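You operate a simulated robot arm through the tools that you are given. There is no shell and no other tool.

You are at the controls of a simulated robot arm. One attempt, no reset.

Task
Wax the pale scuff off the grand's rim and shut the tin again.
Fine: beige pad, cream tin on the keybed; pad back in its place. What is to be rubbed or washed off counts as gone when no trace of it is left.

It is judged by the outcome, as a careful person would: the job done as asked, and still so three seconds after it is handed in. It fails if anything else is knocked over, pushed out of place, dropped, spilled or broken.

Robot
A 6-joint arm with a fingered hand, fixed in place. Base frame: the origin is on the floor under the middle of its stand, x ahead of it, y to its left, z up. Units: mm, rad, N and s.
With the tool pointing down near the work surface it reaches from about 100 to 760 mm from the base axis. Its first joint turns from -2.897 to 2.897 rad. Payload 5 kg.
Tool frame: the origin (TCP) lies between the finger pads and is the grasp point; the fingertips stand 36 mm ahead of it; z points along the fingers, y is the line along which they close. The gripper opens to 120 mm; its body begins 42 mm behind the TCP. The gripper is a hand of 4 fingers: y runs from the thumb to the fingers, the wrist lies at [-19, -123, -211] in the tool frame, and closing takes about 1.5 s.
Orientation is that of the tool frame in the base frame, as [roll, pitch, yaw] about the fixed x, y, z axes, in that order (R = Rz(yaw) Ry(pitch) Rx(roll)). With the fingers straight down and the wrist toward the robot, the tool's x, y and z point along [0, 1, 0], [1, 0, 0] and [0, 0, -1] of the base frame.

Tools
- The arm moves only by the tool drive_tool. Its argument "increments" is a list of rows, each a list of 6 numbers: the shift along the tool's x, y, z in units of 30 mm (1.0 is 30 mm), then the turn, a rotation vector about the tool's x, y, z in units of 6 degrees (1.0 is 6 degrees). In form: [[tx, ty, tz, ax, ay, az], ...]. A call has 1 to 20 rows; each row shifts and turns the commanded pose from where the row before left it, along the tool's axes as they then stand. "gripper" is the gripper command, from -1 (shut) to 1 (fully open), values between in proportion, set as the call begins (left out, the last holds). A call with a number of a shift or a turn outside -1 to 1 is refused whole. Rows are played at 5 a second. More than 50 mm and 0.15 rad between two rows, or a gripper value outside its range, and nothing of the call is played. A pose out of reach is approached as far as the arm can. The call stops where the force on the tool passes 40 N (or 10 N more than at its start, if that is more) or the arm is blocked; 0.2 s more then pass. The fingers move at their own pace (about 45 mm/s each) and stop on an object; they squeeze with about 29 N. The grip force told is the motor's: it shows also when the fingers shut on nothing. Time passes only in rows, and 0.2 s behind the last, so rows that do not move let the fingers close. The reply holds the time, the measured pose of the TCP, the force on the tool along the base axes, the opening and the grip force, in the units named above and with some noise, with the torque about the TCP (base axes, N m) and any sound that the robot's microphone picked up.
- Cameras (640 x 400 px; columns grow to the right, rows downward): "scene" is fixed at [48, -500.1, 1468]; the picture's right is [0.99, -0.16, 0.00], its down [-0.07, -0.47, -0.88] and it looks along [0.14, 0.87, -0.47] (base axes); focal length 327 px, centre (320, 200). "wrist" rides on the gripper at [73, -101, -142] in the tool frame; the picture's right is [-0.79, 0.29, -0.54], its down [-0.56, -0.70, 0.44] and it looks along [-0.25, 0.65, 0.71] (tool axes); focal length 280 px, centre (320, 200). There is no depth. A picture from a camera that has moved, and an enlarged one, comes with that camera's place and axes in the base frame and with its lens.
- snapshot(camera): a new picture of that camera. No time passes.
- move_column(by): slides the trunk up (or, below 0, down) by that many mm; the arm rides with it, the base frame stays. It gives what a move gives, with no picture.
- set_fingers(index, middle, ring, thumb_bend, thumb_turn): sets how far each is bent, from 0 (flat) to 100 (curled in); at 30 the hand is open as for a grip, at 70 the pads meet at the TCP. One left out holds its place. A second passes; each finger stops where it meets its share of the squeeze, and holds until it gets a number again. A gripper value or a shape takes the hand back. It gives what a move gives, with no picture; readings hold the bend of each and the force on the fingers (four entries, about 0 where the hand has none), thumb and palm. thumb_turn goes from beside the hand (0) to across from the fingers (100), as for a grip.
- preshape(shape): the hand has 4 fingers and takes this shape, open, in about a second: jaw (thumb against the fingers, like two jaws); tri (thumb and two fingers); tip (a fingertip pinch); poke (one finger out to press); point (the index stretched); flat (the hand flat); cup (the hand cupped); fist (a fist). The gripper value then closes the fingers along that shape, each until it touches; the sizes above hold for jaw. It gives what a move gives, with no picture.
- inspect(camera, box): a new picture of the part [left, top, right, bottom] of that camera's present view, enlarged. No time passes.
- sign_off(): hands the job in; it is judged then, once.

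Places have to be worked out from the pictures, the camera data and where the tool is seen. Open the gripper and draw the arm clear of the work before you hand the job in, unless the task says otherwise.

The tools are called after "Request:" as name(argument=value, ...) on one line, values as JSON. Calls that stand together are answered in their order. drive_tool: Moves the arm, as the interface text tells. Its arguments: {"type":"object","properties":{"increments":{"type":"array","items":{"type":"array","items":{"type":"number"}}},"gripper":{"type":"number"}},"required":["increments"]} The other tools are called the same way: move_column (by) moves the trunk up or down; preshape (shape) gives the hand a shape; set_fingers (index, middle, ring, thumb_bend, thumb_turn) moves the fingers one by one; snapshot (camera) takes a picture; inspect (camera, box) takes an enlarged picture of a part of a camera's view; sign_off () hands the job in.

At the start:

```text
time_s: 0.0
position: [422.1, 577.2, 1222.8]
ee_rot: [3.142, 0.0, 1.571]
contact_force: [-0.5, -0.5, -0.2]
wrist_torque: [0.0, 0.04, -0.01]
finger_gap: 119.7
gripper_force: 0.1
shape: jaw
bend: [30.0, 30.0, 30.0, 30.0, 98.0]
finger forces: [0.0, 0.1, 0.0, 0.0, 0.1, 0.1]
trunk travel left (down, up): [-735.0, 105.0]
```

scene: 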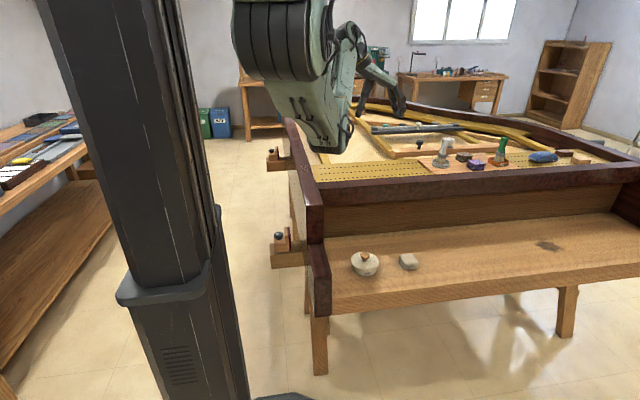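
wrist: 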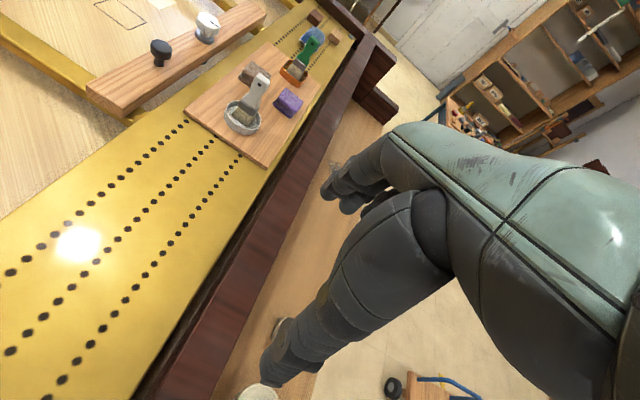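

I start by looking more closely at the keybed, the rim and the objects on it.

Request:
inspect(camera="scene", box=[300, 220, 460, 320])

Request:
inspect(camera="scene", box=[280, 100, 480, 225])

Request:
inspect(camera="scene", box=[440, 100, 640, 225])

Request:
inspect(camera="scene", box=[260, 130, 360, 280])

```text
4.00 times, centred on (380, 270) of scene
camera zoom: at [48.0, -500.1, 1468.0], right [0.99, -0.16, 0.0], down [-0.07, -0.47, -0.88], along [0.14, 0.87, -0.47], focal length 1308 px, centre (80, -80)
```

zoom: 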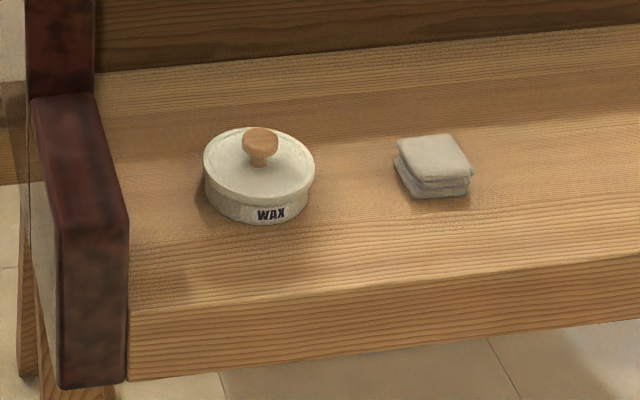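

```text
3.20 times, centred on (380, 162) of scene
camera zoom: at [48.0, -500.1, 1468.0], right [0.99, -0.16, 0.0], down [-0.07, -0.47, -0.88], along [0.14, 0.87, -0.47], focal length 1047 px, centre (128, 320)
```

zoom: 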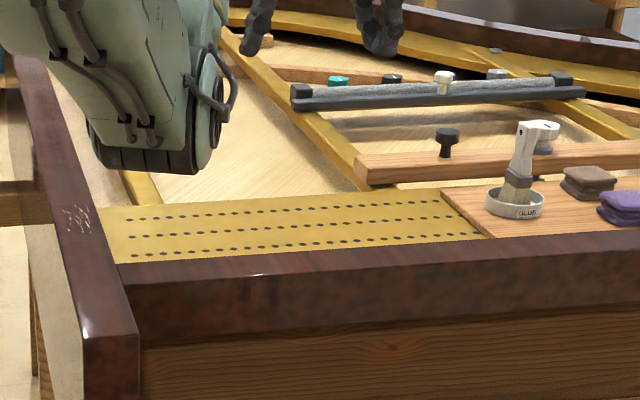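

```text
3.20 times, centred on (540, 162) of scene
camera zoom: at [48.0, -500.1, 1468.0], right [0.99, -0.16, 0.0], down [-0.07, -0.47, -0.88], along [0.14, 0.87, -0.47], focal length 1047 px, centre (-384, 320)
```

zoom: 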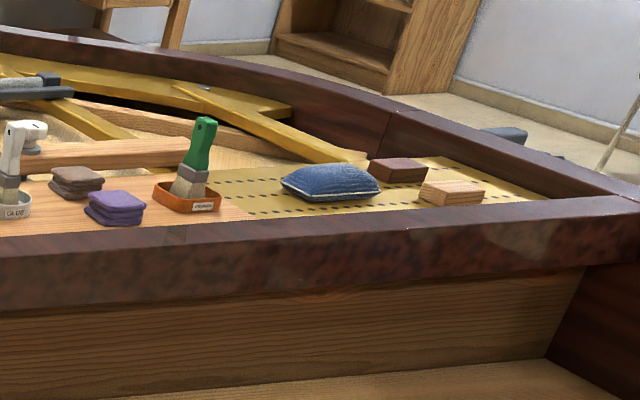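

```text
2.67 times, centred on (310, 205) of scene
camera zoom: at [48.0, -500.1, 1468.0], right [0.99, -0.16, 0.0], down [-0.07, -0.47, -0.88], along [0.14, 0.87, -0.47], focal length 872 px, centre (347, 187)
```

zoom: 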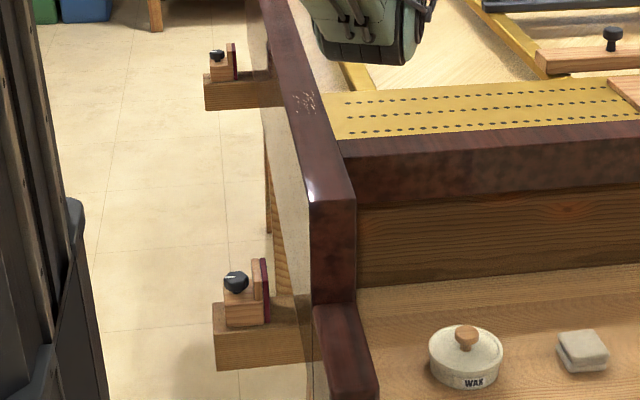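

The left rim top carries a mark that looks like scratches, the front rim has a pale patch near the right, and the keybed shows a dark smear. I enlarge each one further.

Request:
inspect(camera="scene", box=[285, 150, 325, 175])

Request:
inspect(camera="scene", box=[560, 155, 640, 205])

Request:
inspect(camera="scene", box=[500, 215, 620, 290])

Request:
inspect(camera="scene", box=[430, 125, 590, 225])

Request:
inspect(camera="wrist", box=[320, 0, 420, 62])

```text
16.00 times, centred on (305, 162) of scene
camera zoom: at [48.0, -500.1, 1468.0], right [0.99, -0.16, 0.0], down [-0.07, -0.47, -0.88], along [0.14, 0.87, -0.47], focal length 5233 px, centre (560, 800)
```

zoom: 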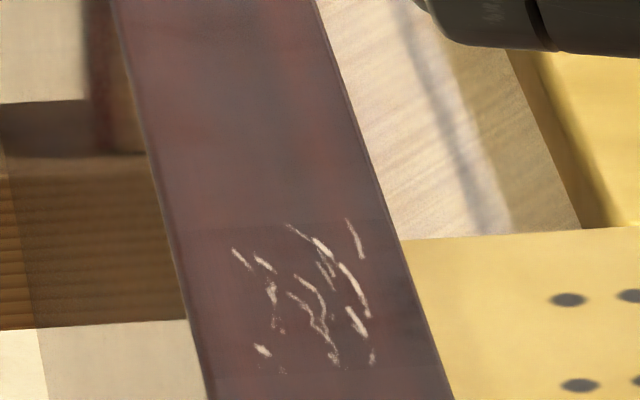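

```text
8.00 times, centred on (600, 180) of scene
camera zoom: at [48.0, -500.1, 1468.0], right [0.99, -0.16, 0.0], down [-0.07, -0.47, -0.88], along [0.14, 0.87, -0.47], focal length 2616 px, centre (-1920, 360)
```

zoom: 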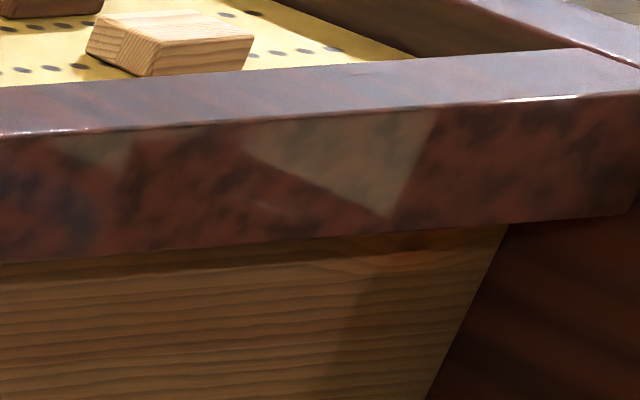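

```text
5.33 times, centred on (560, 252) of scene
camera zoom: at [48.0, -500.1, 1468.0], right [0.99, -0.16, 0.0], down [-0.07, -0.47, -0.88], along [0.14, 0.87, -0.47], focal length 1744 px, centre (-960, -80)
```

zoom: 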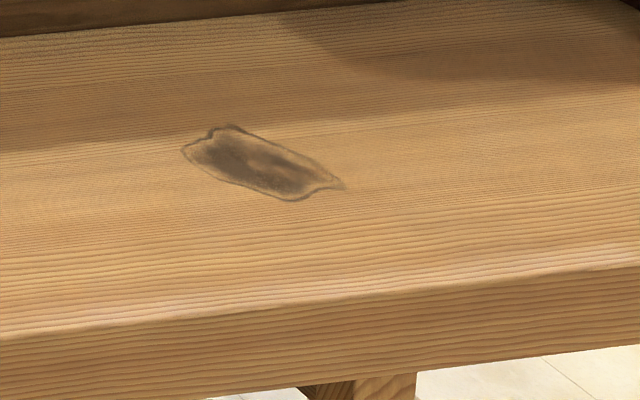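

```text
4.00 times, centred on (510, 175) of scene
camera zoom: at [48.0, -500.1, 1468.0], right [0.99, -0.16, 0.0], down [-0.07, -0.47, -0.88], along [0.14, 0.87, -0.47], focal length 1308 px, centre (-440, 300)
```

zoom: 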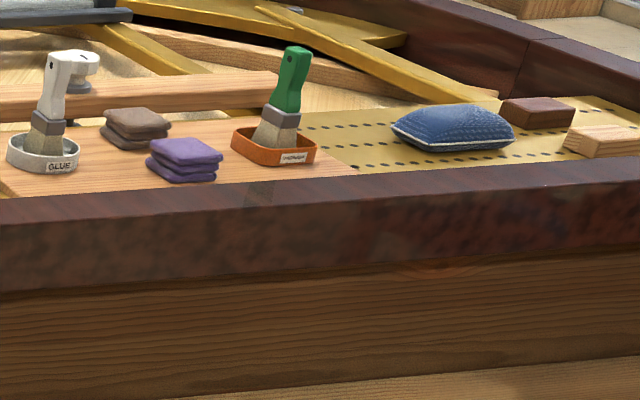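

```text
6.40 times, centred on (370, 31) of wrist
camera zoom: at [321.2, 649.9, 1365.1], right [0.29, -0.79, 0.54], down [-0.7, -0.56, -0.44], along [0.65, -0.25, -0.71], focal length 1794 px, centre (0, 1282)
```

zoom: 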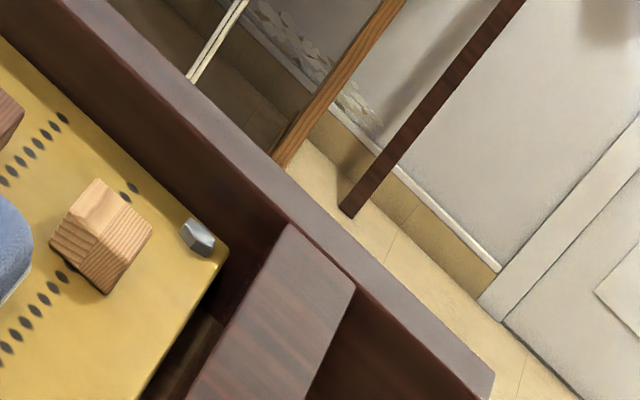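

The pale scuff is the group of white scratches on the left rim top, roughly (180, 715, 960). The pale patches on the front rim are only sunlight. The tin and pad sit on the keybed, so I move the hand back over the keybed for a better view.

Request:
drive_tool(increments=[[-1, 0, 0, 0, 0, 0], [-1, 0, 0, 0, 0, 0], [-1, 0, 0, 0, 0, 0], [-1, 0, 0, 0, 0, 0], [-1, 0, 0, 0, 0, 0], [-1, 0, 0, 0, 0, 0]])

Request:
snapshot(camera="wrist")

Request:
snapshot(camera="scene")

```text
time_s: 1.4
position: [468.5, 434.8, 1166.8]
ee_rot: [3.138, -0.002, 1.572]
contact_force: [-0.4, -0.3, 0.7]
wrist_torque: [0.0, 0.01, -0.03]
finger_gap: 119.4
gripper_force: 0.1
shape: jaw
bend: [30.0, 30.0, 30.0, 30.0, 98.0]
finger forces: [0.1, 0.0, 0.0, 0.0, 0.0, 0.0]
out of reach, approached as far as the arm can: row 1, 2, 3, 4, 5, 6
trunk travel left (down, up): [-735.0, 105.0]
```

```text
taken
camera wrist: at [366.6, 506.8, 1309.3], right [0.29, -0.79, 0.54], down [-0.7, -0.56, -0.45], along [0.66, -0.25, -0.71], focal length 280 px, centre (320, 200)
```

wrist: 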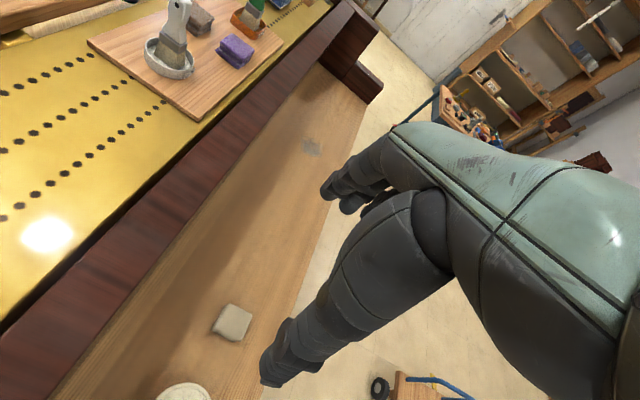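

```text
taken
```

scene: 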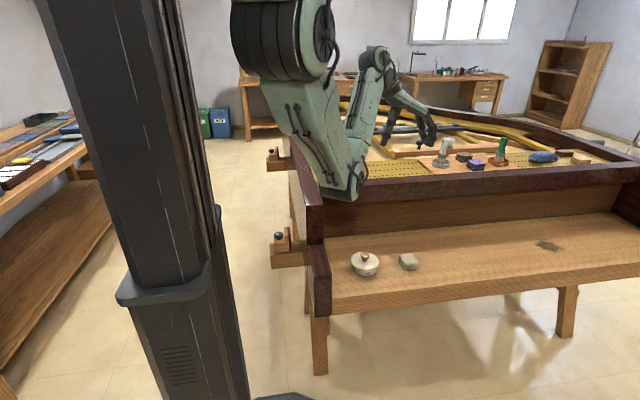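

At this trunk height the arm is folded to its limit, with the elbow hanging low. From the two views the keybed top is near z = 700, the pad near (512, 371) and the tin near (348, 363). I raise the trunk for clearance.

Request:
move_column(by=100)

```text
time_s: 2.7
position: [467.5, 435.9, 1268.0]
ee_rot: [3.138, -0.002, 1.571]
contact_force: [-0.8, 0.5, 0.2]
wrist_torque: [-0.02, 0.0, -0.01]
finger_gap: 119.7
gripper_force: 0.0
shape: jaw
bend: [30.0, 30.0, 30.0, 30.0, 98.0]
finger forces: [0.1, 0.0, 0.1, 0.1, 0.1, 0.1]
trunk travel left (down, up): [-835.0, 5.0]
```

The trunk is 100 mm higher. Next I bring the hand down and back (−y) toward the keybed, still well above everything.

Request:
drive_tool(increments=[[0, 0, 1, 0, 0, 0], [0, 0, 1, 0, 0, 0], [0, 0, 1, 0, 0, 0], [0, 0, 1, 0, 0, 0], [0, 0, 1, 0, 0, 0], [0, 0, 1, 0, 0, 0], [0, 0, 1, 0, 0, 0], [0, 0, 1, 0, 0, 0]])

Request:
snapshot(camera="wrist")

Request:
snapshot(camera="scene")

```text
time_s: 4.5
position: [468.3, 435.9, 1025.5]
ee_rot: [3.137, -0.001, 1.57]
contact_force: [1.1, 1.0, -0.5]
wrist_torque: [-0.01, 0.0, 0.0]
finger_gap: 119.6
gripper_force: 0.1
shape: jaw
bend: [30.0, 30.0, 30.0, 30.0, 98.0]
finger forces: [0.1, 0.1, 0.0, 0.0, 0.0, 0.1]
trunk travel left (down, up): [-835.0, 5.0]
```

```text
taken
camera wrist: at [367.6, 509.1, 1168.6], right [0.29, -0.79, 0.54], down [-0.7, -0.56, -0.45], along [0.66, -0.25, -0.71], focal length 280 px, centre (320, 200)
```

wrist: 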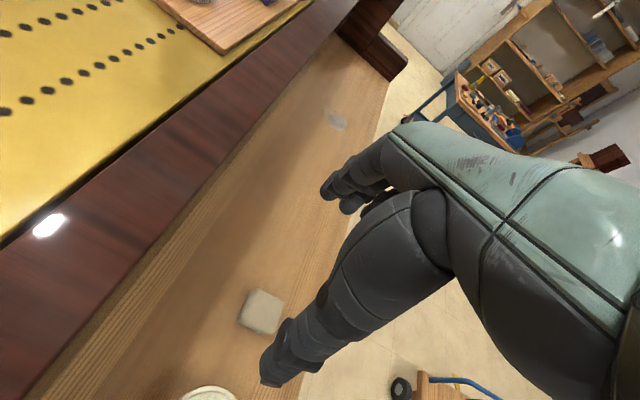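

```text
taken
```

scene: 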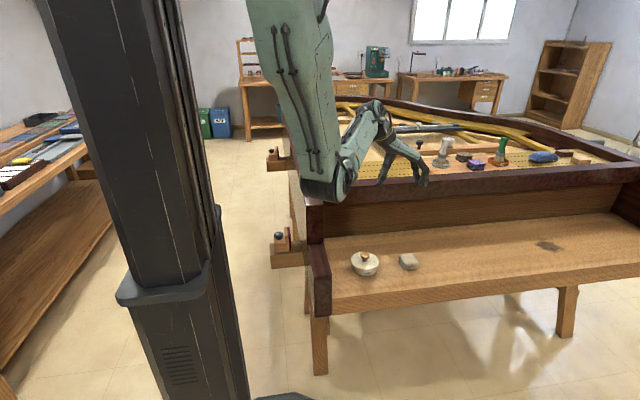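

The commanded pose now follows the real one. I move over toward the tin while staying high, so that tin, pad and knob are all in the wrist view.

Request:
drive_tool(increments=[[-0.31, -0.93, 0.5, 0, 0, 0], [-0.31, -0.93, 0.5, 0, 0, 0], [-0.31, -0.93, 0.5, 0, 0, 0], [-0.31, -0.93, 0.5, 0, 0, 0], [-0.31, -0.93, 0.5, 0, 0, 0], [-0.31, -0.93, 0.5, 0, 0, 0]])

Request:
snapshot(camera="wrist")

Request:
snapshot(camera="scene")

```text
time_s: 5.9
position: [300.0, 380.0, 935.8]
ee_rot: [3.139, -0.002, 1.571]
contact_force: [0.0, 0.8, 0.3]
wrist_torque: [-0.02, -0.02, 0.0]
finger_gap: 119.6
gripper_force: 0.2
shape: jaw
bend: [30.0, 30.0, 30.0, 30.0, 98.0]
finger forces: [0.1, 0.0, 0.0, 0.0, 0.0, 0.1]
trunk travel left (down, up): [-835.0, 5.0]
```

```text
taken
camera wrist: at [198.7, 451.4, 1077.7], right [0.29, -0.79, 0.54], down [-0.7, -0.56, -0.45], along [0.66, -0.25, -0.71], focal length 280 px, centre (320, 200)
```

wrist: 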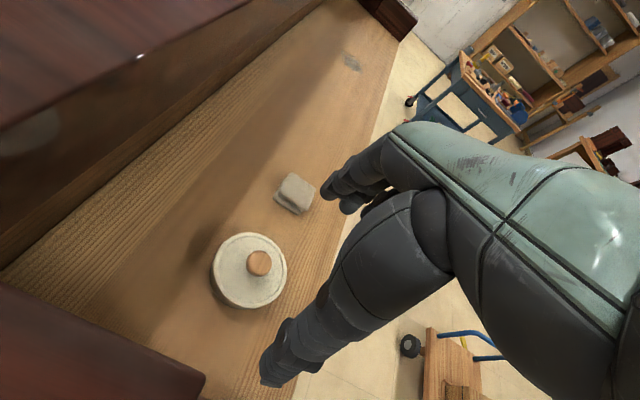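

```text
taken
```

scene: 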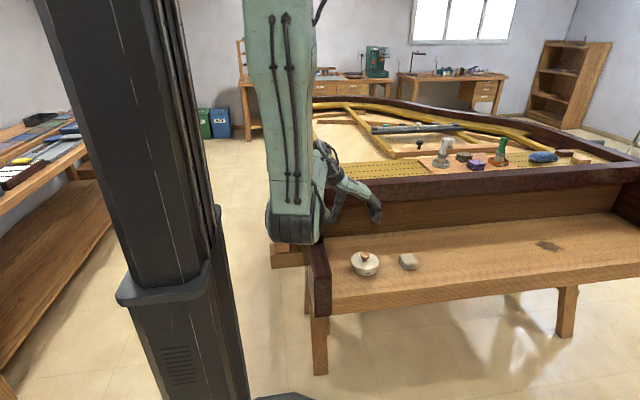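

The tin, its knob and the pad are now in the wrist view. I enlarge them to measure sizes and heights.

Request:
inspect(camera="wrist", box=[190, 160, 350, 320])

Request:
inspect(camera="scene", box=[340, 240, 430, 285])

```text
2.50 times, centred on (270, 240) of wrist
camera zoom: at [198.7, 451.4, 1077.7], right [0.29, -0.79, 0.54], down [-0.7, -0.56, -0.45], along [0.66, -0.25, -0.71], focal length 701 px, centre (445, 100)
```

zoom: 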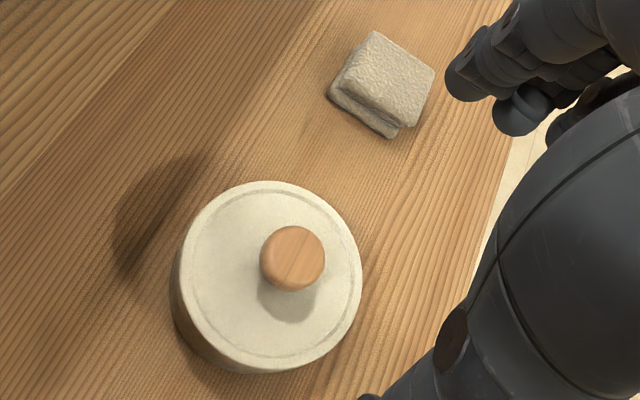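

```text
7.11 times, centred on (385, 262) of scene
camera zoom: at [48.0, -500.1, 1468.0], right [0.99, -0.16, 0.0], down [-0.07, -0.47, -0.88], along [0.14, 0.87, -0.47], focal length 2326 px, centre (-142, -244)
```

zoom: 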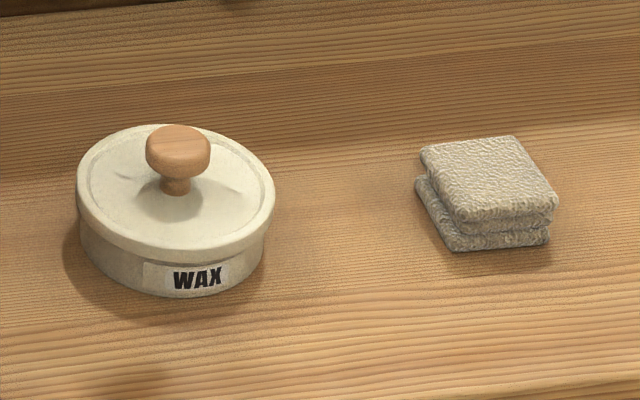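

Measured from both views: keybed at z≈700, lid top ≈728 with a diameter of about 98 mm, and knob (about 32 mm across) topping out near (350, 382, 757). The pad is about 52×50×25 mm near (512, 375). Before touching anything I test how the hand looks in the "tri" shape up here in free air.

Request:
preshape(shape="tri")

Request:
snapshot(camera="wrist")

Request:
inspect(camera="scene", box=[300, 130, 428, 210])

```text
time_s: 6.8
position: [301.2, 379.9, 935.0]
ee_rot: [3.138, 0.0, 1.572]
contact_force: [1.1, 0.5, 0.1]
wrist_torque: [0.0, -0.02, -0.01]
finger_gap: 119.8
gripper_force: 0.0
shape: tri
bend: [30.0, 30.0, 99.0, 30.0, 98.0]
finger forces: [0.1, 0.0, 0.0, 0.0, 0.1, 0.1]
trunk travel left (down, up): [-835.0, 5.0]
```

```text
taken
camera wrist: at [199.7, 452.3, 1077.5], right [0.29, -0.79, 0.54], down [-0.7, -0.56, -0.45], along [0.66, -0.25, -0.71], focal length 280 px, centre (320, 200)
```

wrist: 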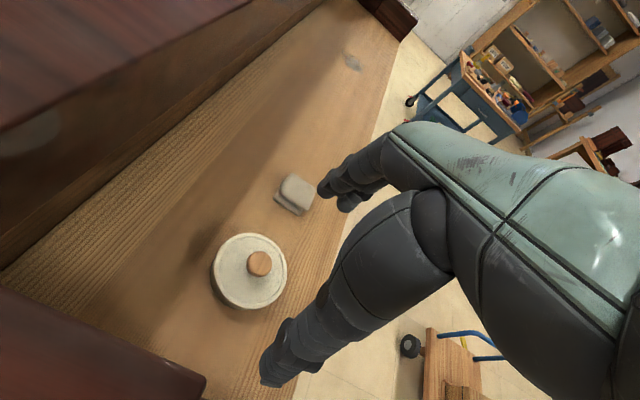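

```text
5.00 times, centred on (364, 170) of scene
camera zoom: at [48.0, -500.1, 1468.0], right [0.99, -0.16, 0.0], down [-0.07, -0.47, -0.88], along [0.14, 0.87, -0.47], focal length 1635 px, centre (100, 350)
```

zoom: 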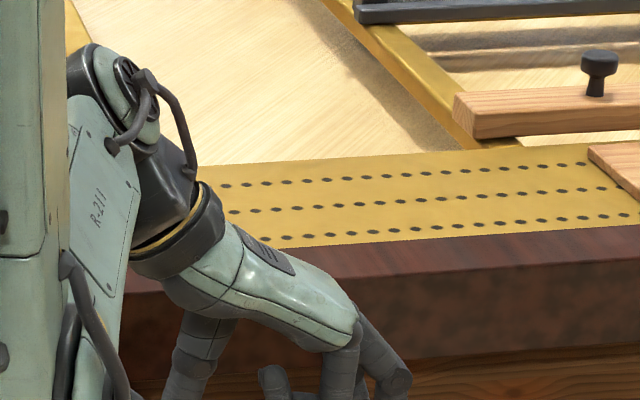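

The palm slants from the wrist down to the knuckles, with the thumb on the robot side. I look at the whole hand including fingertips, then close partway to see how the tips move.

Request:
drive_tool(increments=[[0, 0, 0, 0, 0, 0], [0, 0, 0, 0, 0, 0], [0, 0, 0, 0, 0, 0], [0, 0, 0, 0, 0, 0], [0, 0, 0, 0, 0, 0]], gripper=-0.4)

Request:
inspect(camera="scene", box=[310, 160, 420, 230])

Request:
snapshot(camera="wrist")

```text
time_s: 8.0
position: [300.8, 380.1, 935.2]
ee_rot: [3.137, -0.003, 1.571]
contact_force: [-0.3, 0.1, -0.5]
wrist_torque: [0.0, 0.02, -0.01]
finger_gap: 36.5
gripper_force: 0.0
shape: tri
bend: [74.0, 54.0, 99.0, 74.0, 100.0]
finger forces: [0.0, 0.1, 0.0, 0.0, 0.1, 0.0]
trunk travel left (down, up): [-835.0, 5.0]
```

```text
5.71 times, centred on (365, 195) of scene
camera zoom: at [48.0, -500.1, 1468.0], right [0.99, -0.16, 0.0], down [-0.07, -0.47, -0.88], along [0.14, 0.87, -0.47], focal length 1869 px, centre (63, 229)
```

zoom: 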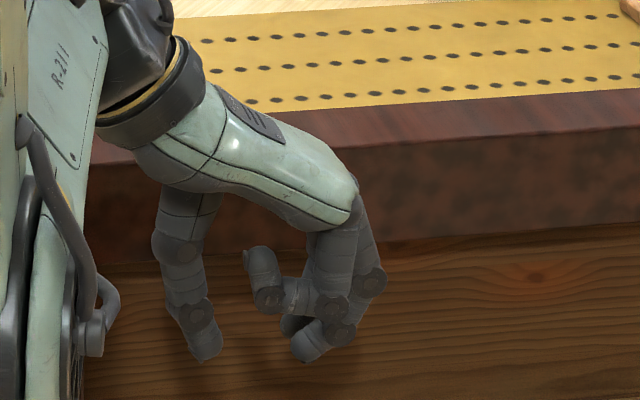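

```text
taken
camera wrist: at [199.4, 452.1, 1077.4], right [0.29, -0.79, 0.54], down [-0.7, -0.56, -0.45], along [0.66, -0.25, -0.71], focal length 280 px, centre (320, 200)
```

wrist: 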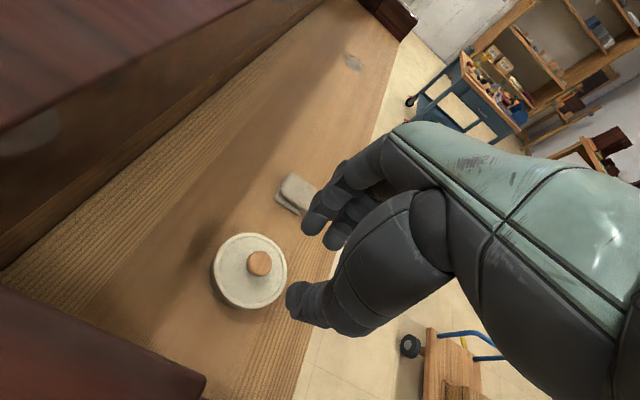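

In tri the thumb tip and the finger tips close symmetrically about the TCP, with the tips about 38 mm below it. I turn the hand 60° so the wrist faces the robot and stays clear of the tall left rim, and open it to about 60 mm.

Request:
drive_tool(increments=[[0, 0, 0, 0, 0, -1], [0, 0, 0, 0, 0, -1], [0, 0, 0, 0, 0, -1], [0, 0, 0, 0, 0, -1], [0, 0, 0, 0, 0, -1], [0, 0, 0, 0, 0, -1], [0, 0, 0, 0, 0, -1], [0, 0, 0, 0, 0, -1], [0, 0, 0, 0, 0, -1], [0, 0, 0, 0, 0, -1]], gripper=0.1)

Request:
snapshot(camera="wrist")

Request:
snapshot(camera="scene")

```text
time_s: 10.2
position: [300.6, 380.3, 936.7]
ee_rot: [3.137, 0.003, 2.622]
contact_force: [-0.5, -0.8, -1.2]
wrist_torque: [-0.04, -0.04, -0.01]
finger_gap: 65.7
gripper_force: 0.1
shape: tri
bend: [74.0, 43.0, 99.0, 68.0, 100.0]
finger forces: [0.0, 0.0, 0.0, 0.0, 0.0, 0.0]
trunk travel left (down, up): [-835.0, 5.0]
```

```text
taken
camera wrist: at [187.4, 329.0, 1077.9], right [0.83, -0.14, 0.54], down [0.14, -0.89, -0.44], along [0.55, 0.44, -0.71], focal length 280 px, centre (320, 200)
```

wrist: 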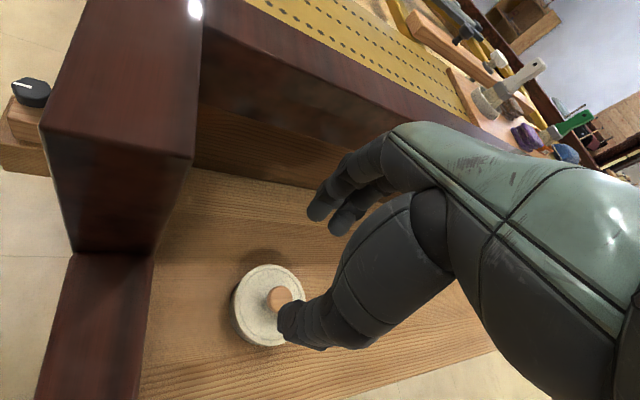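

```text
taken
```

scene: 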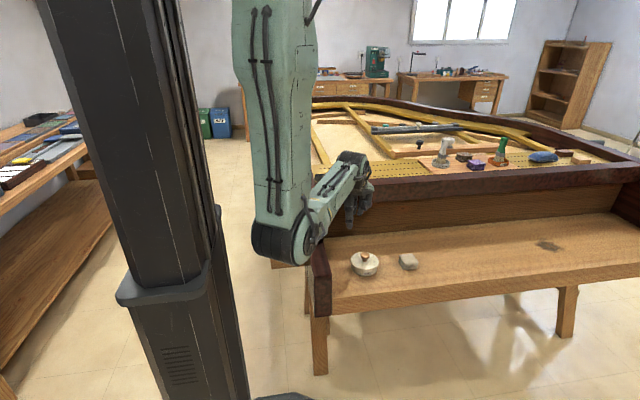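

The rim top is now visible at z≈953, spanning x 152–207, with its front end at y≈417. This view puts the knob top at (350, 381, 757), so I move over it, staying above it at TCP z≈810.

Request:
drive_tool(increments=[[-0.71, 0.42, 0, 0, 0, 0], [-0.71, 0.42, 0, 0, 0, 0], [0, 0, 1, 0, 0, 0], [0, 0, 1, 0, 0, 0], [0, 0, 1, 0, 0, 0], [0, 0, 1, 0, 0, 0]], gripper=0.1)

Request:
snapshot(camera="wrist")

Request:
inspect(camera="scene", box=[310, 190, 438, 270])

```text
time_s: 11.6
position: [350.4, 380.4, 816.4]
ee_rot: [3.138, 0.003, 2.616]
contact_force: [-0.1, 0.7, 0.1]
wrist_torque: [-0.02, -0.01, 0.01]
finger_gap: 65.6
gripper_force: 0.1
shape: tri
bend: [74.0, 43.0, 99.0, 68.0, 100.0]
finger forces: [0.0, 0.0, 0.1, 0.0, 0.0, 0.0]
trunk travel left (down, up): [-835.0, 5.0]
```

```text
taken
camera wrist: at [237.2, 330.6, 958.1], right [0.83, -0.15, 0.54], down [0.14, -0.89, -0.44], along [0.55, 0.44, -0.71], focal length 280 px, centre (320, 200)
```

wrist: 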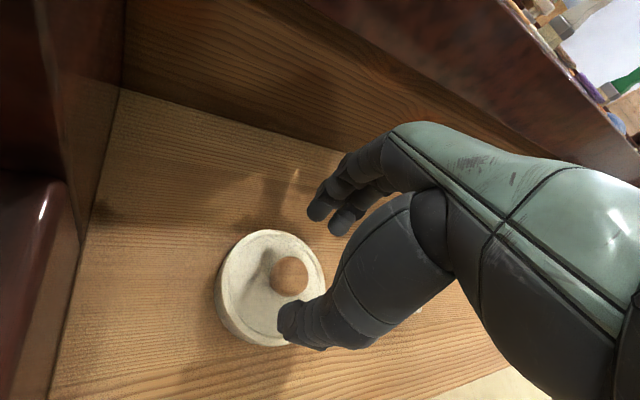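

```text
5.00 times, centred on (374, 230) of scene
camera zoom: at [48.0, -500.1, 1468.0], right [0.99, -0.16, 0.0], down [-0.07, -0.47, -0.88], along [0.14, 0.87, -0.47], focal length 1635 px, centre (50, 50)
```

zoom: 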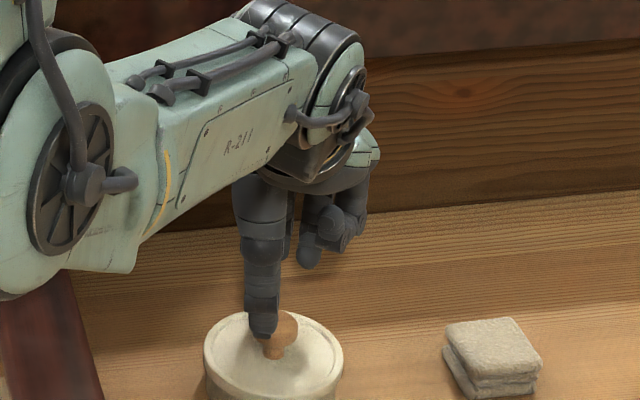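

The knob sits within about 2–3 mm of the TCP axis. I nudge slightly and descend to TCP z≈778, so the fingertips end near 740, beside the knob and above the lid.

Request:
drive_tool(increments=[[0.03, -0.02, 0.6, 0, 0, 0], [0.03, -0.02, 0.6, 0, 0, 0], [0, 0, 0, 0, 0, 0]], gripper=0.1)

Request:
snapshot(camera="wrist")

Request:
inspect(camera="scene", box=[330, 220, 410, 270])

```text
time_s: 12.4
position: [349.4, 380.7, 780.2]
ee_rot: [3.138, 0.002, 2.62]
contact_force: [-0.5, 0.1, 0.6]
wrist_torque: [0.02, -0.01, 0.0]
finger_gap: 65.4
gripper_force: 0.2
shape: tri
bend: [74.0, 43.0, 99.0, 68.0, 100.0]
finger forces: [0.0, 0.0, 0.0, 0.1, 0.0, 0.0]
trunk travel left (down, up): [-835.0, 5.0]
```

```text
taken
camera wrist: at [235.9, 329.1, 922.0], right [0.83, -0.14, 0.54], down [0.14, -0.89, -0.44], along [0.55, 0.44, -0.71], focal length 280 px, centre (320, 200)
```

wrist: 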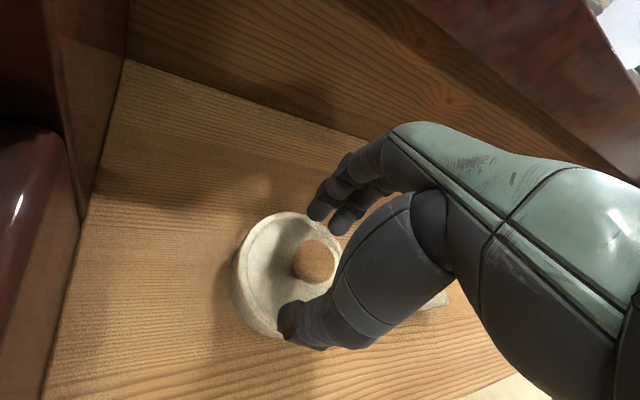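

```text
8.00 times, centred on (370, 245) of scene
camera zoom: at [48.0, -500.1, 1468.0], right [0.99, -0.16, 0.0], down [-0.07, -0.47, -0.88], along [0.14, 0.87, -0.47], focal length 2616 px, centre (-80, -160)
```

zoom: 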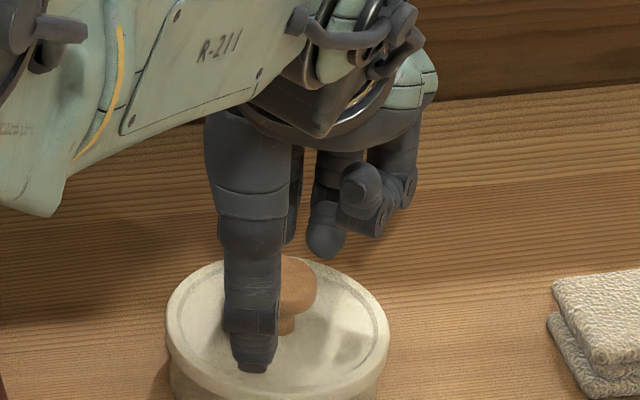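

Thumb and two fingers straddle the knob. I close on it.

Request:
drive_tool(increments=[[0, 0, 0, 0, 0, 0], [0, 0, 0, 0, 0, 0], [0, 0, 0, 0, 0, 0], [0, 0, 0, 0, 0, 0], [0, 0, 0, 0, 0, 0], [0, 0, 0, 0, 0, 0], [0, 0, 0, 0, 0, 0]], gripper=-1)

Request:
snapshot(camera="wrist")

Request:
inspect(camera="scene", box=[330, 220, 410, 270])

```text
time_s: 14.0
position: [348.5, 380.2, 779.8]
ee_rot: [3.139, 0.002, 2.621]
contact_force: [-1.9, -1.7, 0.2]
wrist_torque: [-0.02, -0.01, 0.0]
finger_gap: 22.7
gripper_force: 29.2
shape: tri
bend: [73.0, 61.0, 100.0, 74.0, 100.0]
finger forces: [11.3, 11.5, 0.0, 0.1, 25.9, 0.1]
trunk travel left (down, up): [-835.0, 5.0]
```

```text
taken
camera wrist: at [235.9, 329.2, 921.9], right [0.83, -0.14, 0.54], down [0.14, -0.89, -0.44], along [0.55, 0.44, -0.71], focal length 280 px, centre (320, 200)
```

wrist: 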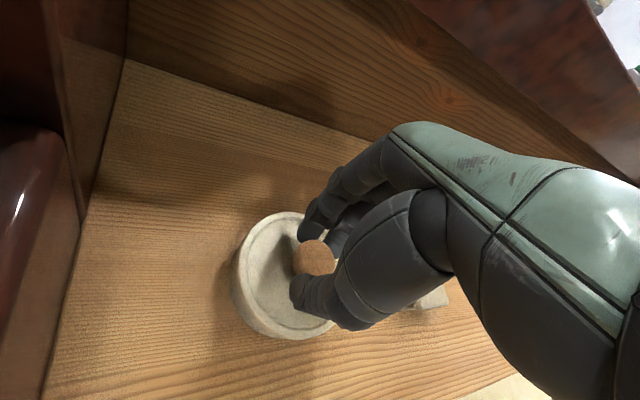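

```text
8.00 times, centred on (370, 245) of scene
camera zoom: at [48.0, -500.1, 1468.0], right [0.99, -0.16, 0.0], down [-0.07, -0.47, -0.88], along [0.14, 0.87, -0.47], focal length 2616 px, centre (-80, -160)
```

zoom: 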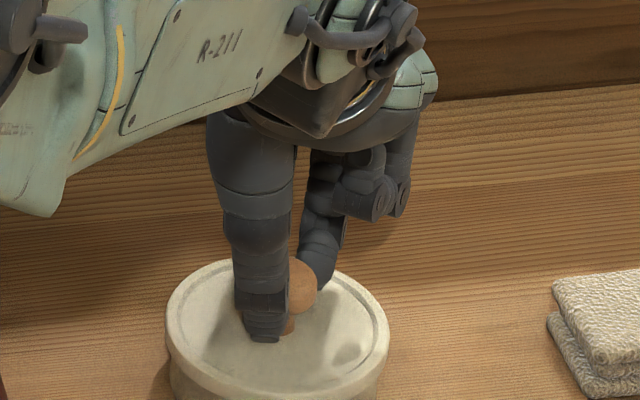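

The knob is held by two fingers at about 11 N each and the thumb at about 26 N. I note the grasp pose as (348.5, 380.2, 779.8), yaw 2.621, and lift gently straight up.

Request:
drive_tool(increments=[[0, 0, -0.3, 0, 0, 0], [0, 0, -0.3, 0, 0, 0], [0, 0, -0.4, 0, 0, 0], [0, 0, -0.5, 0, 0, 0], [0, 0, -0.5, 0, 0, 0]])

Request:
snapshot(camera="wrist")

Request:
inspect(camera="scene", box=[330, 220, 410, 270])

```text
time_s: 15.2
position: [349.7, 380.9, 841.8]
ee_rot: [3.14, 0.001, 2.62]
contact_force: [0.7, 0.9, 0.5]
wrist_torque: [0.01, 0.0, 0.01]
finger_gap: 22.7
gripper_force: 29.2
shape: tri
bend: [73.0, 61.0, 100.0, 74.0, 100.0]
finger forces: [11.7, 12.3, 0.0, 0.1, 25.4, 0.1]
trunk travel left (down, up): [-835.0, 5.0]
heard: snap
```

```text
taken
camera wrist: at [235.5, 328.6, 983.0], right [0.83, -0.14, 0.54], down [0.14, -0.89, -0.44], along [0.55, 0.44, -0.71], focal length 280 px, centre (320, 200)
```

wrist: 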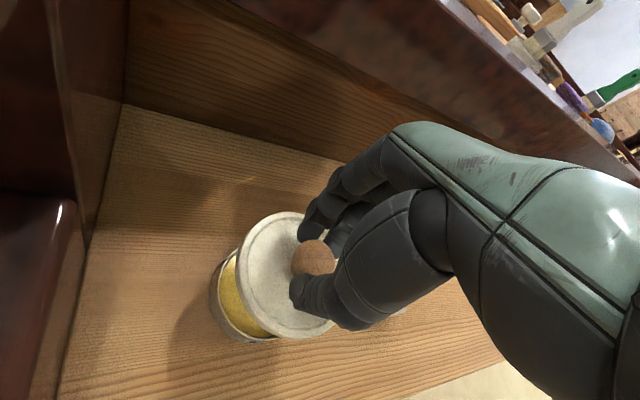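

```text
8.00 times, centred on (370, 245) of scene
camera zoom: at [48.0, -500.1, 1468.0], right [0.99, -0.16, 0.0], down [-0.07, -0.47, -0.88], along [0.14, 0.87, -0.47], focal length 2616 px, centre (-80, -160)
```

zoom: 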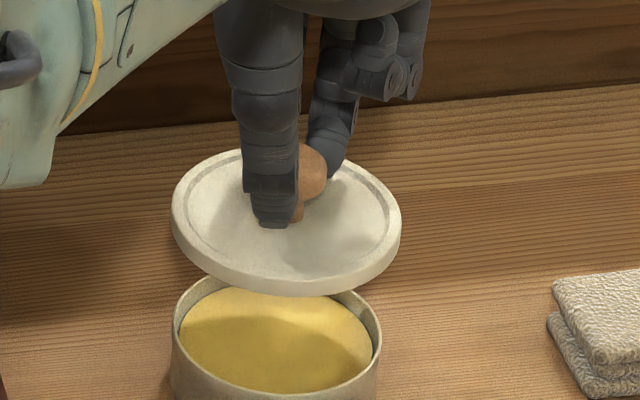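

The lid snapped free and hangs level, and the tin stayed in place with yellow wax inside. The lid will need a firm press to snap shut again later. I carry it to a free spot on the keybed around (435, 463) and come down to just above the surface.

Request:
drive_tool(increments=[[-0.275, 0.947, 0, 0, 0, 0], [-0.275, 0.947, 0, 0, 0, 0], [-0.275, 0.947, 0, 0, 0, 0], [-0.275, 0.947, 0, 0, 0, 0], [0, 0, 0.8, 0, 0, 0], [0, 0, 0.8, 0, 0, 0], [0, 0, 0.6, 0, 0, 0]])

Request:
snapshot(camera="wrist")

Request:
inspect(camera="scene", box=[330, 200, 442, 270])

```text
time_s: 16.8
position: [434.4, 462.5, 774.9]
ee_rot: [3.14, 0.001, 2.619]
contact_force: [0.3, 0.0, -0.1]
wrist_torque: [-0.01, 0.06, -0.04]
finger_gap: 22.9
gripper_force: 28.9
shape: tri
bend: [73.0, 61.0, 100.0, 74.0, 100.0]
finger forces: [11.9, 12.5, 0.1, 0.0, 25.2, 0.0]
trunk travel left (down, up): [-835.0, 5.0]
```

```text
taken
camera wrist: at [321.6, 410.7, 917.4], right [0.83, -0.14, 0.54], down [0.14, -0.89, -0.44], along [0.55, 0.44, -0.71], focal length 280 px, centre (320, 200)
```

wrist: 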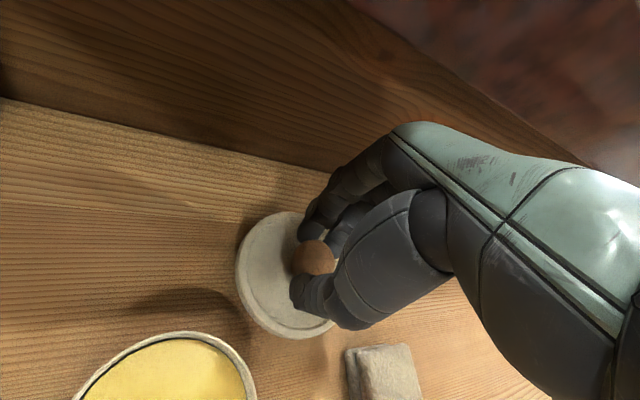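

```text
5.71 times, centred on (386, 235) of scene
camera zoom: at [48.0, -500.1, 1468.0], right [0.99, -0.16, 0.0], down [-0.07, -0.47, -0.88], along [0.14, 0.87, -0.47], focal length 1869 px, centre (-57, 0)
```

zoom: 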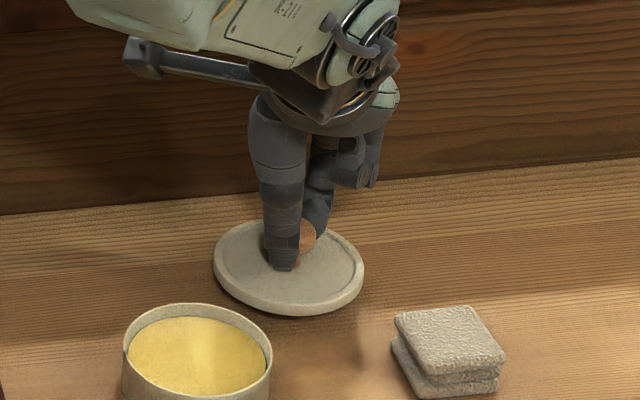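

The lid hangs roughly 15 mm above the keybed, clear of tin and pad. I lower it in small steps and watch the force.

Request:
drive_tool(increments=[[0, 0, 0.15, 0, 0, 0], [0, 0, 0.15, 0, 0, 0], [0, 0, 0, 0, 0, 0]])

Request:
inspect(camera="scene", box=[350, 220, 414, 260])

```text
time_s: 17.6
position: [435.1, 463.0, 766.2]
ee_rot: [3.138, 0.0, 2.62]
contact_force: [0.8, -0.2, 0.1]
wrist_torque: [0.02, 0.01, 0.01]
finger_gap: 22.8
gripper_force: 29.0
shape: tri
bend: [73.0, 61.0, 100.0, 74.0, 100.0]
finger forces: [11.8, 12.3, 0.0, 0.0, 25.4, 0.0]
trunk travel left (down, up): [-835.0, 5.0]
```

```text
10.00 times, centred on (382, 240) of scene
camera zoom: at [48.0, -500.1, 1468.0], right [0.99, -0.16, 0.0], down [-0.07, -0.47, -0.88], along [0.14, 0.87, -0.47], focal length 3271 px, centre (-300, -200)
```

zoom: 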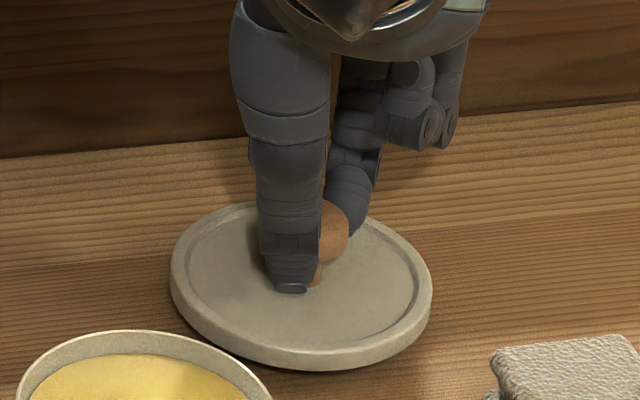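

No contact yet, so I continue down in about 1.5 mm steps.

Request:
drive_tool(increments=[[0, 0, 0.05, 0, 0, 0], [0, 0, 0.05, 0, 0, 0], [0, 0, 0.05, 0, 0, 0]])

Request:
inspect(camera="scene", box=[350, 220, 414, 260])

```text
time_s: 18.4
position: [435.3, 462.2, 761.1]
ee_rot: [3.139, 0.002, 2.62]
contact_force: [-0.2, 0.1, -0.5]
wrist_torque: [0.01, 0.01, -0.03]
finger_gap: 22.9
gripper_force: 28.6
shape: tri
bend: [73.0, 61.0, 100.0, 74.0, 100.0]
finger forces: [12.0, 12.4, 0.0, 0.0, 25.2, 0.0]
trunk travel left (down, up): [-835.0, 5.0]
```

```text
10.00 times, centred on (382, 240) of scene
camera zoom: at [48.0, -500.1, 1468.0], right [0.99, -0.16, 0.0], down [-0.07, -0.47, -0.88], along [0.14, 0.87, -0.47], focal length 3271 px, centre (-300, -200)
```

zoom: 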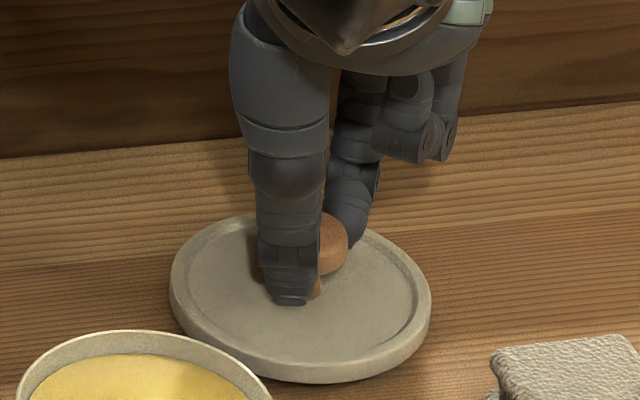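

Still no contact, with the lid only a few millimetres up. I lower on in 1.2 mm steps.

Request:
drive_tool(increments=[[0, 0, 0.04, 0, 0, 0], [0, 0, 0.04, 0, 0, 0]])

Request:
drive_tool(increments=[[0, 0, 0.04, 0, 0, 0], [0, 0, 0, 0, 0, 0]])

Request:
inspect(camera="scene", box=[350, 220, 414, 260])

```text
time_s: 19.0
position: [436.1, 462.6, 758.6]
ee_rot: [3.14, 0.002, 2.62]
contact_force: [0.4, -0.6, 0.0]
wrist_torque: [0.02, -0.02, 0.01]
finger_gap: 22.7
gripper_force: 29.0
shape: tri
bend: [73.0, 61.0, 100.0, 74.0, 100.0]
finger forces: [12.0, 12.3, 0.1, 0.0, 25.3, 0.0]
trunk travel left (down, up): [-835.0, 5.0]
```

```text
time_s: 19.6
position: [433.3, 462.4, 756.7]
ee_rot: [3.14, 0.0, 2.621]
contact_force: [0.0, -1.0, -0.1]
wrist_torque: [0.05, 0.03, 0.02]
finger_gap: 23.1
gripper_force: 28.1
shape: tri
bend: [73.0, 61.0, 100.0, 74.0, 100.0]
finger forces: [12.0, 12.3, 0.0, 0.1, 25.3, 0.0]
trunk travel left (down, up): [-835.0, 5.0]
```

```text
10.00 times, centred on (382, 240) of scene
camera zoom: at [48.0, -500.1, 1468.0], right [0.99, -0.16, 0.0], down [-0.07, -0.47, -0.88], along [0.14, 0.87, -0.47], focal length 3271 px, centre (-300, -200)
```

zoom: 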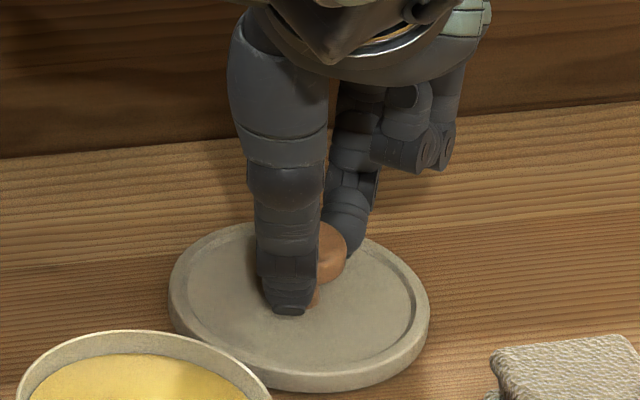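

By projection the lid is about at the surface. I go down in 1 mm steps until the force shows it.

Request:
drive_tool(increments=[[0, 0, 0.035, 0, 0, 0], [0, 0, 0, 0, 0, 0]])

Request:
drive_tool(increments=[[0, 0, 0.035, 0, 0, 0], [0, 0, 0, 0, 0, 0]])

Request:
drive_tool(increments=[[0, 0, 0.035, 0, 0, 0], [0, 0, 0, 0, 0, 0]])

```text
time_s: 20.2
position: [434.5, 462.0, 755.6]
ee_rot: [3.139, 0.001, 2.62]
contact_force: [-0.3, 0.4, -0.8]
wrist_torque: [0.01, 0.02, 0.01]
finger_gap: 22.8
gripper_force: 28.7
shape: tri
bend: [73.0, 61.0, 100.0, 74.0, 100.0]
finger forces: [12.0, 12.4, 0.1, 0.0, 25.3, 0.0]
trunk travel left (down, up): [-835.0, 5.0]
```

```text
time_s: 20.8
position: [435.3, 462.0, 756.0]
ee_rot: [3.137, 0.002, 2.621]
contact_force: [0.2, 0.0, -0.5]
wrist_torque: [0.01, -0.02, -0.02]
finger_gap: 22.9
gripper_force: 28.8
shape: tri
bend: [73.0, 61.0, 100.0, 74.0, 100.0]
finger forces: [12.0, 12.4, 0.0, 0.1, 25.3, 0.0]
trunk travel left (down, up): [-835.0, 5.0]
```

```text
time_s: 21.4
position: [434.0, 462.3, 755.5]
ee_rot: [3.137, 0.002, 2.619]
contact_force: [-0.1, -0.6, -0.2]
wrist_torque: [0.02, -0.03, 0.01]
finger_gap: 22.9
gripper_force: 29.3
shape: tri
bend: [73.0, 61.0, 100.0, 74.0, 100.0]
finger forces: [12.2, 12.6, 0.0, 0.0, 25.2, 0.0]
trunk travel left (down, up): [-835.0, 5.0]
```

Request:
drive_tool(increments=[[0, 0, 0.05, 0, 0, 0], [0, 0, 0, 0, 0, 0]])

Request:
inspect(camera="scene", box=[350, 220, 414, 260])

```text
time_s: 22.0
position: [434.1, 461.1, 754.7]
ee_rot: [3.138, 0.001, 2.618]
contact_force: [0.6, -1.1, 0.7]
wrist_torque: [-0.01, -0.01, 0.02]
finger_gap: 22.9
gripper_force: 29.1
shape: tri
bend: [73.0, 61.0, 100.0, 74.0, 100.0]
finger forces: [12.3, 12.8, 0.0, 0.1, 25.7, 0.1]
trunk travel left (down, up): [-835.0, 5.0]
```

```text
10.00 times, centred on (382, 240) of scene
camera zoom: at [48.0, -500.1, 1468.0], right [0.99, -0.16, 0.0], down [-0.07, -0.47, -0.88], along [0.14, 0.87, -0.47], focal length 3271 px, centre (-300, -200)
```

zoom: 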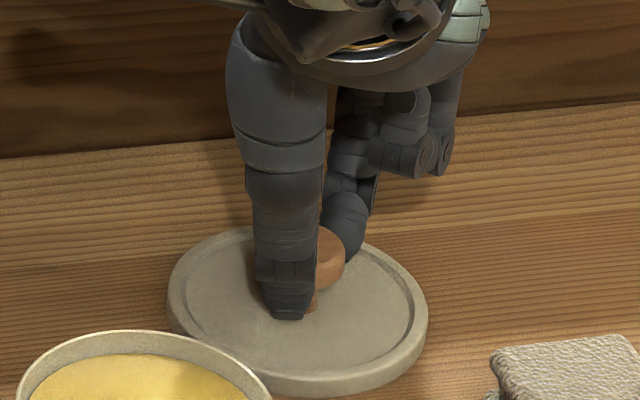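

Finger forces are creeping up only slightly, so I keep going in 1 mm steps.

Request:
drive_tool(increments=[[0, 0, 0.035, 0, 0, 0], [0, 0, 0, 0, 0, 0]])

Request:
drive_tool(increments=[[0, 0, 0.035, 0, 0, 0], [0, 0, 0, 0, 0, 0]])

Request:
inspect(camera="scene", box=[350, 225, 414, 265])

```text
time_s: 22.6
position: [434.6, 462.0, 754.6]
ee_rot: [3.138, 0.001, 2.618]
contact_force: [1.1, -0.3, 2.0]
wrist_torque: [0.0, -0.01, -0.02]
finger_gap: 22.9
gripper_force: 28.9
shape: tri
bend: [73.0, 61.0, 100.0, 74.0, 100.0]
finger forces: [12.3, 12.9, 0.0, 0.0, 25.8, 0.1]
out of reach, approached as far as the arm can: row 1
trunk travel left (down, up): [-835.0, 5.0]
```

```text
time_s: 23.2
position: [433.8, 463.0, 754.3]
ee_rot: [3.137, 0.004, 2.618]
contact_force: [1.9, 0.6, 3.0]
wrist_torque: [0.02, -0.04, -0.01]
finger_gap: 23.0
gripper_force: 29.4
shape: tri
bend: [73.0, 61.0, 100.0, 74.0, 100.0]
finger forces: [12.6, 13.8, 0.1, 0.0, 25.9, 0.0]
trunk travel left (down, up): [-835.0, 5.0]
```

```text
10.00 times, centred on (382, 245) of scene
camera zoom: at [48.0, -500.1, 1468.0], right [0.99, -0.16, 0.0], down [-0.07, -0.47, -0.88], along [0.14, 0.87, -0.47], focal length 3271 px, centre (-300, -250)
```

zoom: 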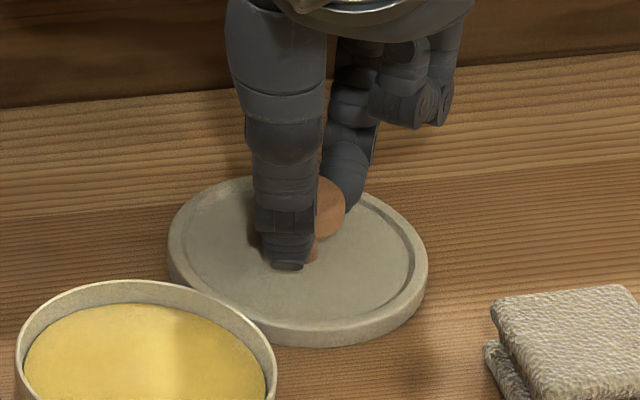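

The upward force has reached 3 N, so the lid now rests on the keybed. The arm is also near its stretch limit at this trunk height. I release the knob.

Request:
drive_tool(increments=[[0, 0, 0, 0, 0, 0], [0, 0, 0, 0, 0, 0], [0, 0, 0, 0, 0, 0], [0, 0, 0, 0, 0, 0], [0, 0, 0, 0, 0, 0]], gripper=0.1)

Request:
snapshot(camera="wrist")

Request:
inspect(camera="scene", box=[350, 225, 414, 265])

```text
time_s: 24.4
position: [433.4, 462.3, 754.0]
ee_rot: [3.14, 0.002, 2.619]
contact_force: [0.1, 0.3, -0.7]
wrist_torque: [0.02, 0.01, -0.03]
finger_gap: 65.6
gripper_force: 0.0
shape: tri
bend: [74.0, 43.0, 99.0, 68.0, 100.0]
finger forces: [0.0, 0.0, 0.1, 0.0, 0.0, 0.0]
trunk travel left (down, up): [-835.0, 5.0]
```

```text
taken
camera wrist: at [319.9, 410.8, 896.0], right [0.83, -0.15, 0.54], down [0.14, -0.89, -0.44], along [0.55, 0.44, -0.71], focal length 280 px, centre (320, 200)
```

wrist: 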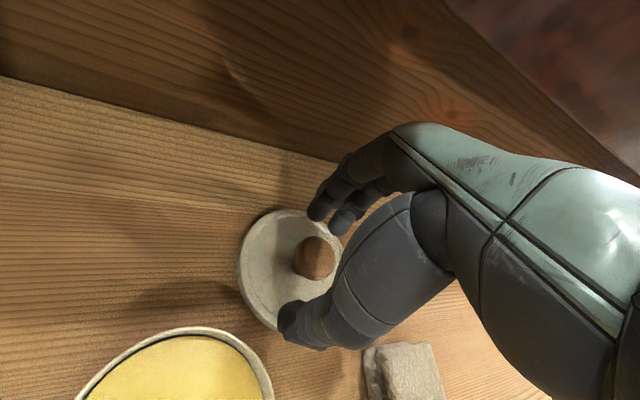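

```text
10.00 times, centred on (382, 245) of scene
camera zoom: at [48.0, -500.1, 1468.0], right [0.99, -0.16, 0.0], down [-0.07, -0.47, -0.88], along [0.14, 0.87, -0.47], focal length 3271 px, centre (-300, -250)
```

zoom: 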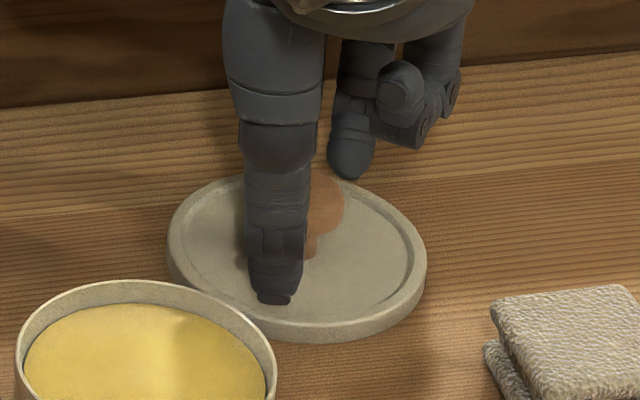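

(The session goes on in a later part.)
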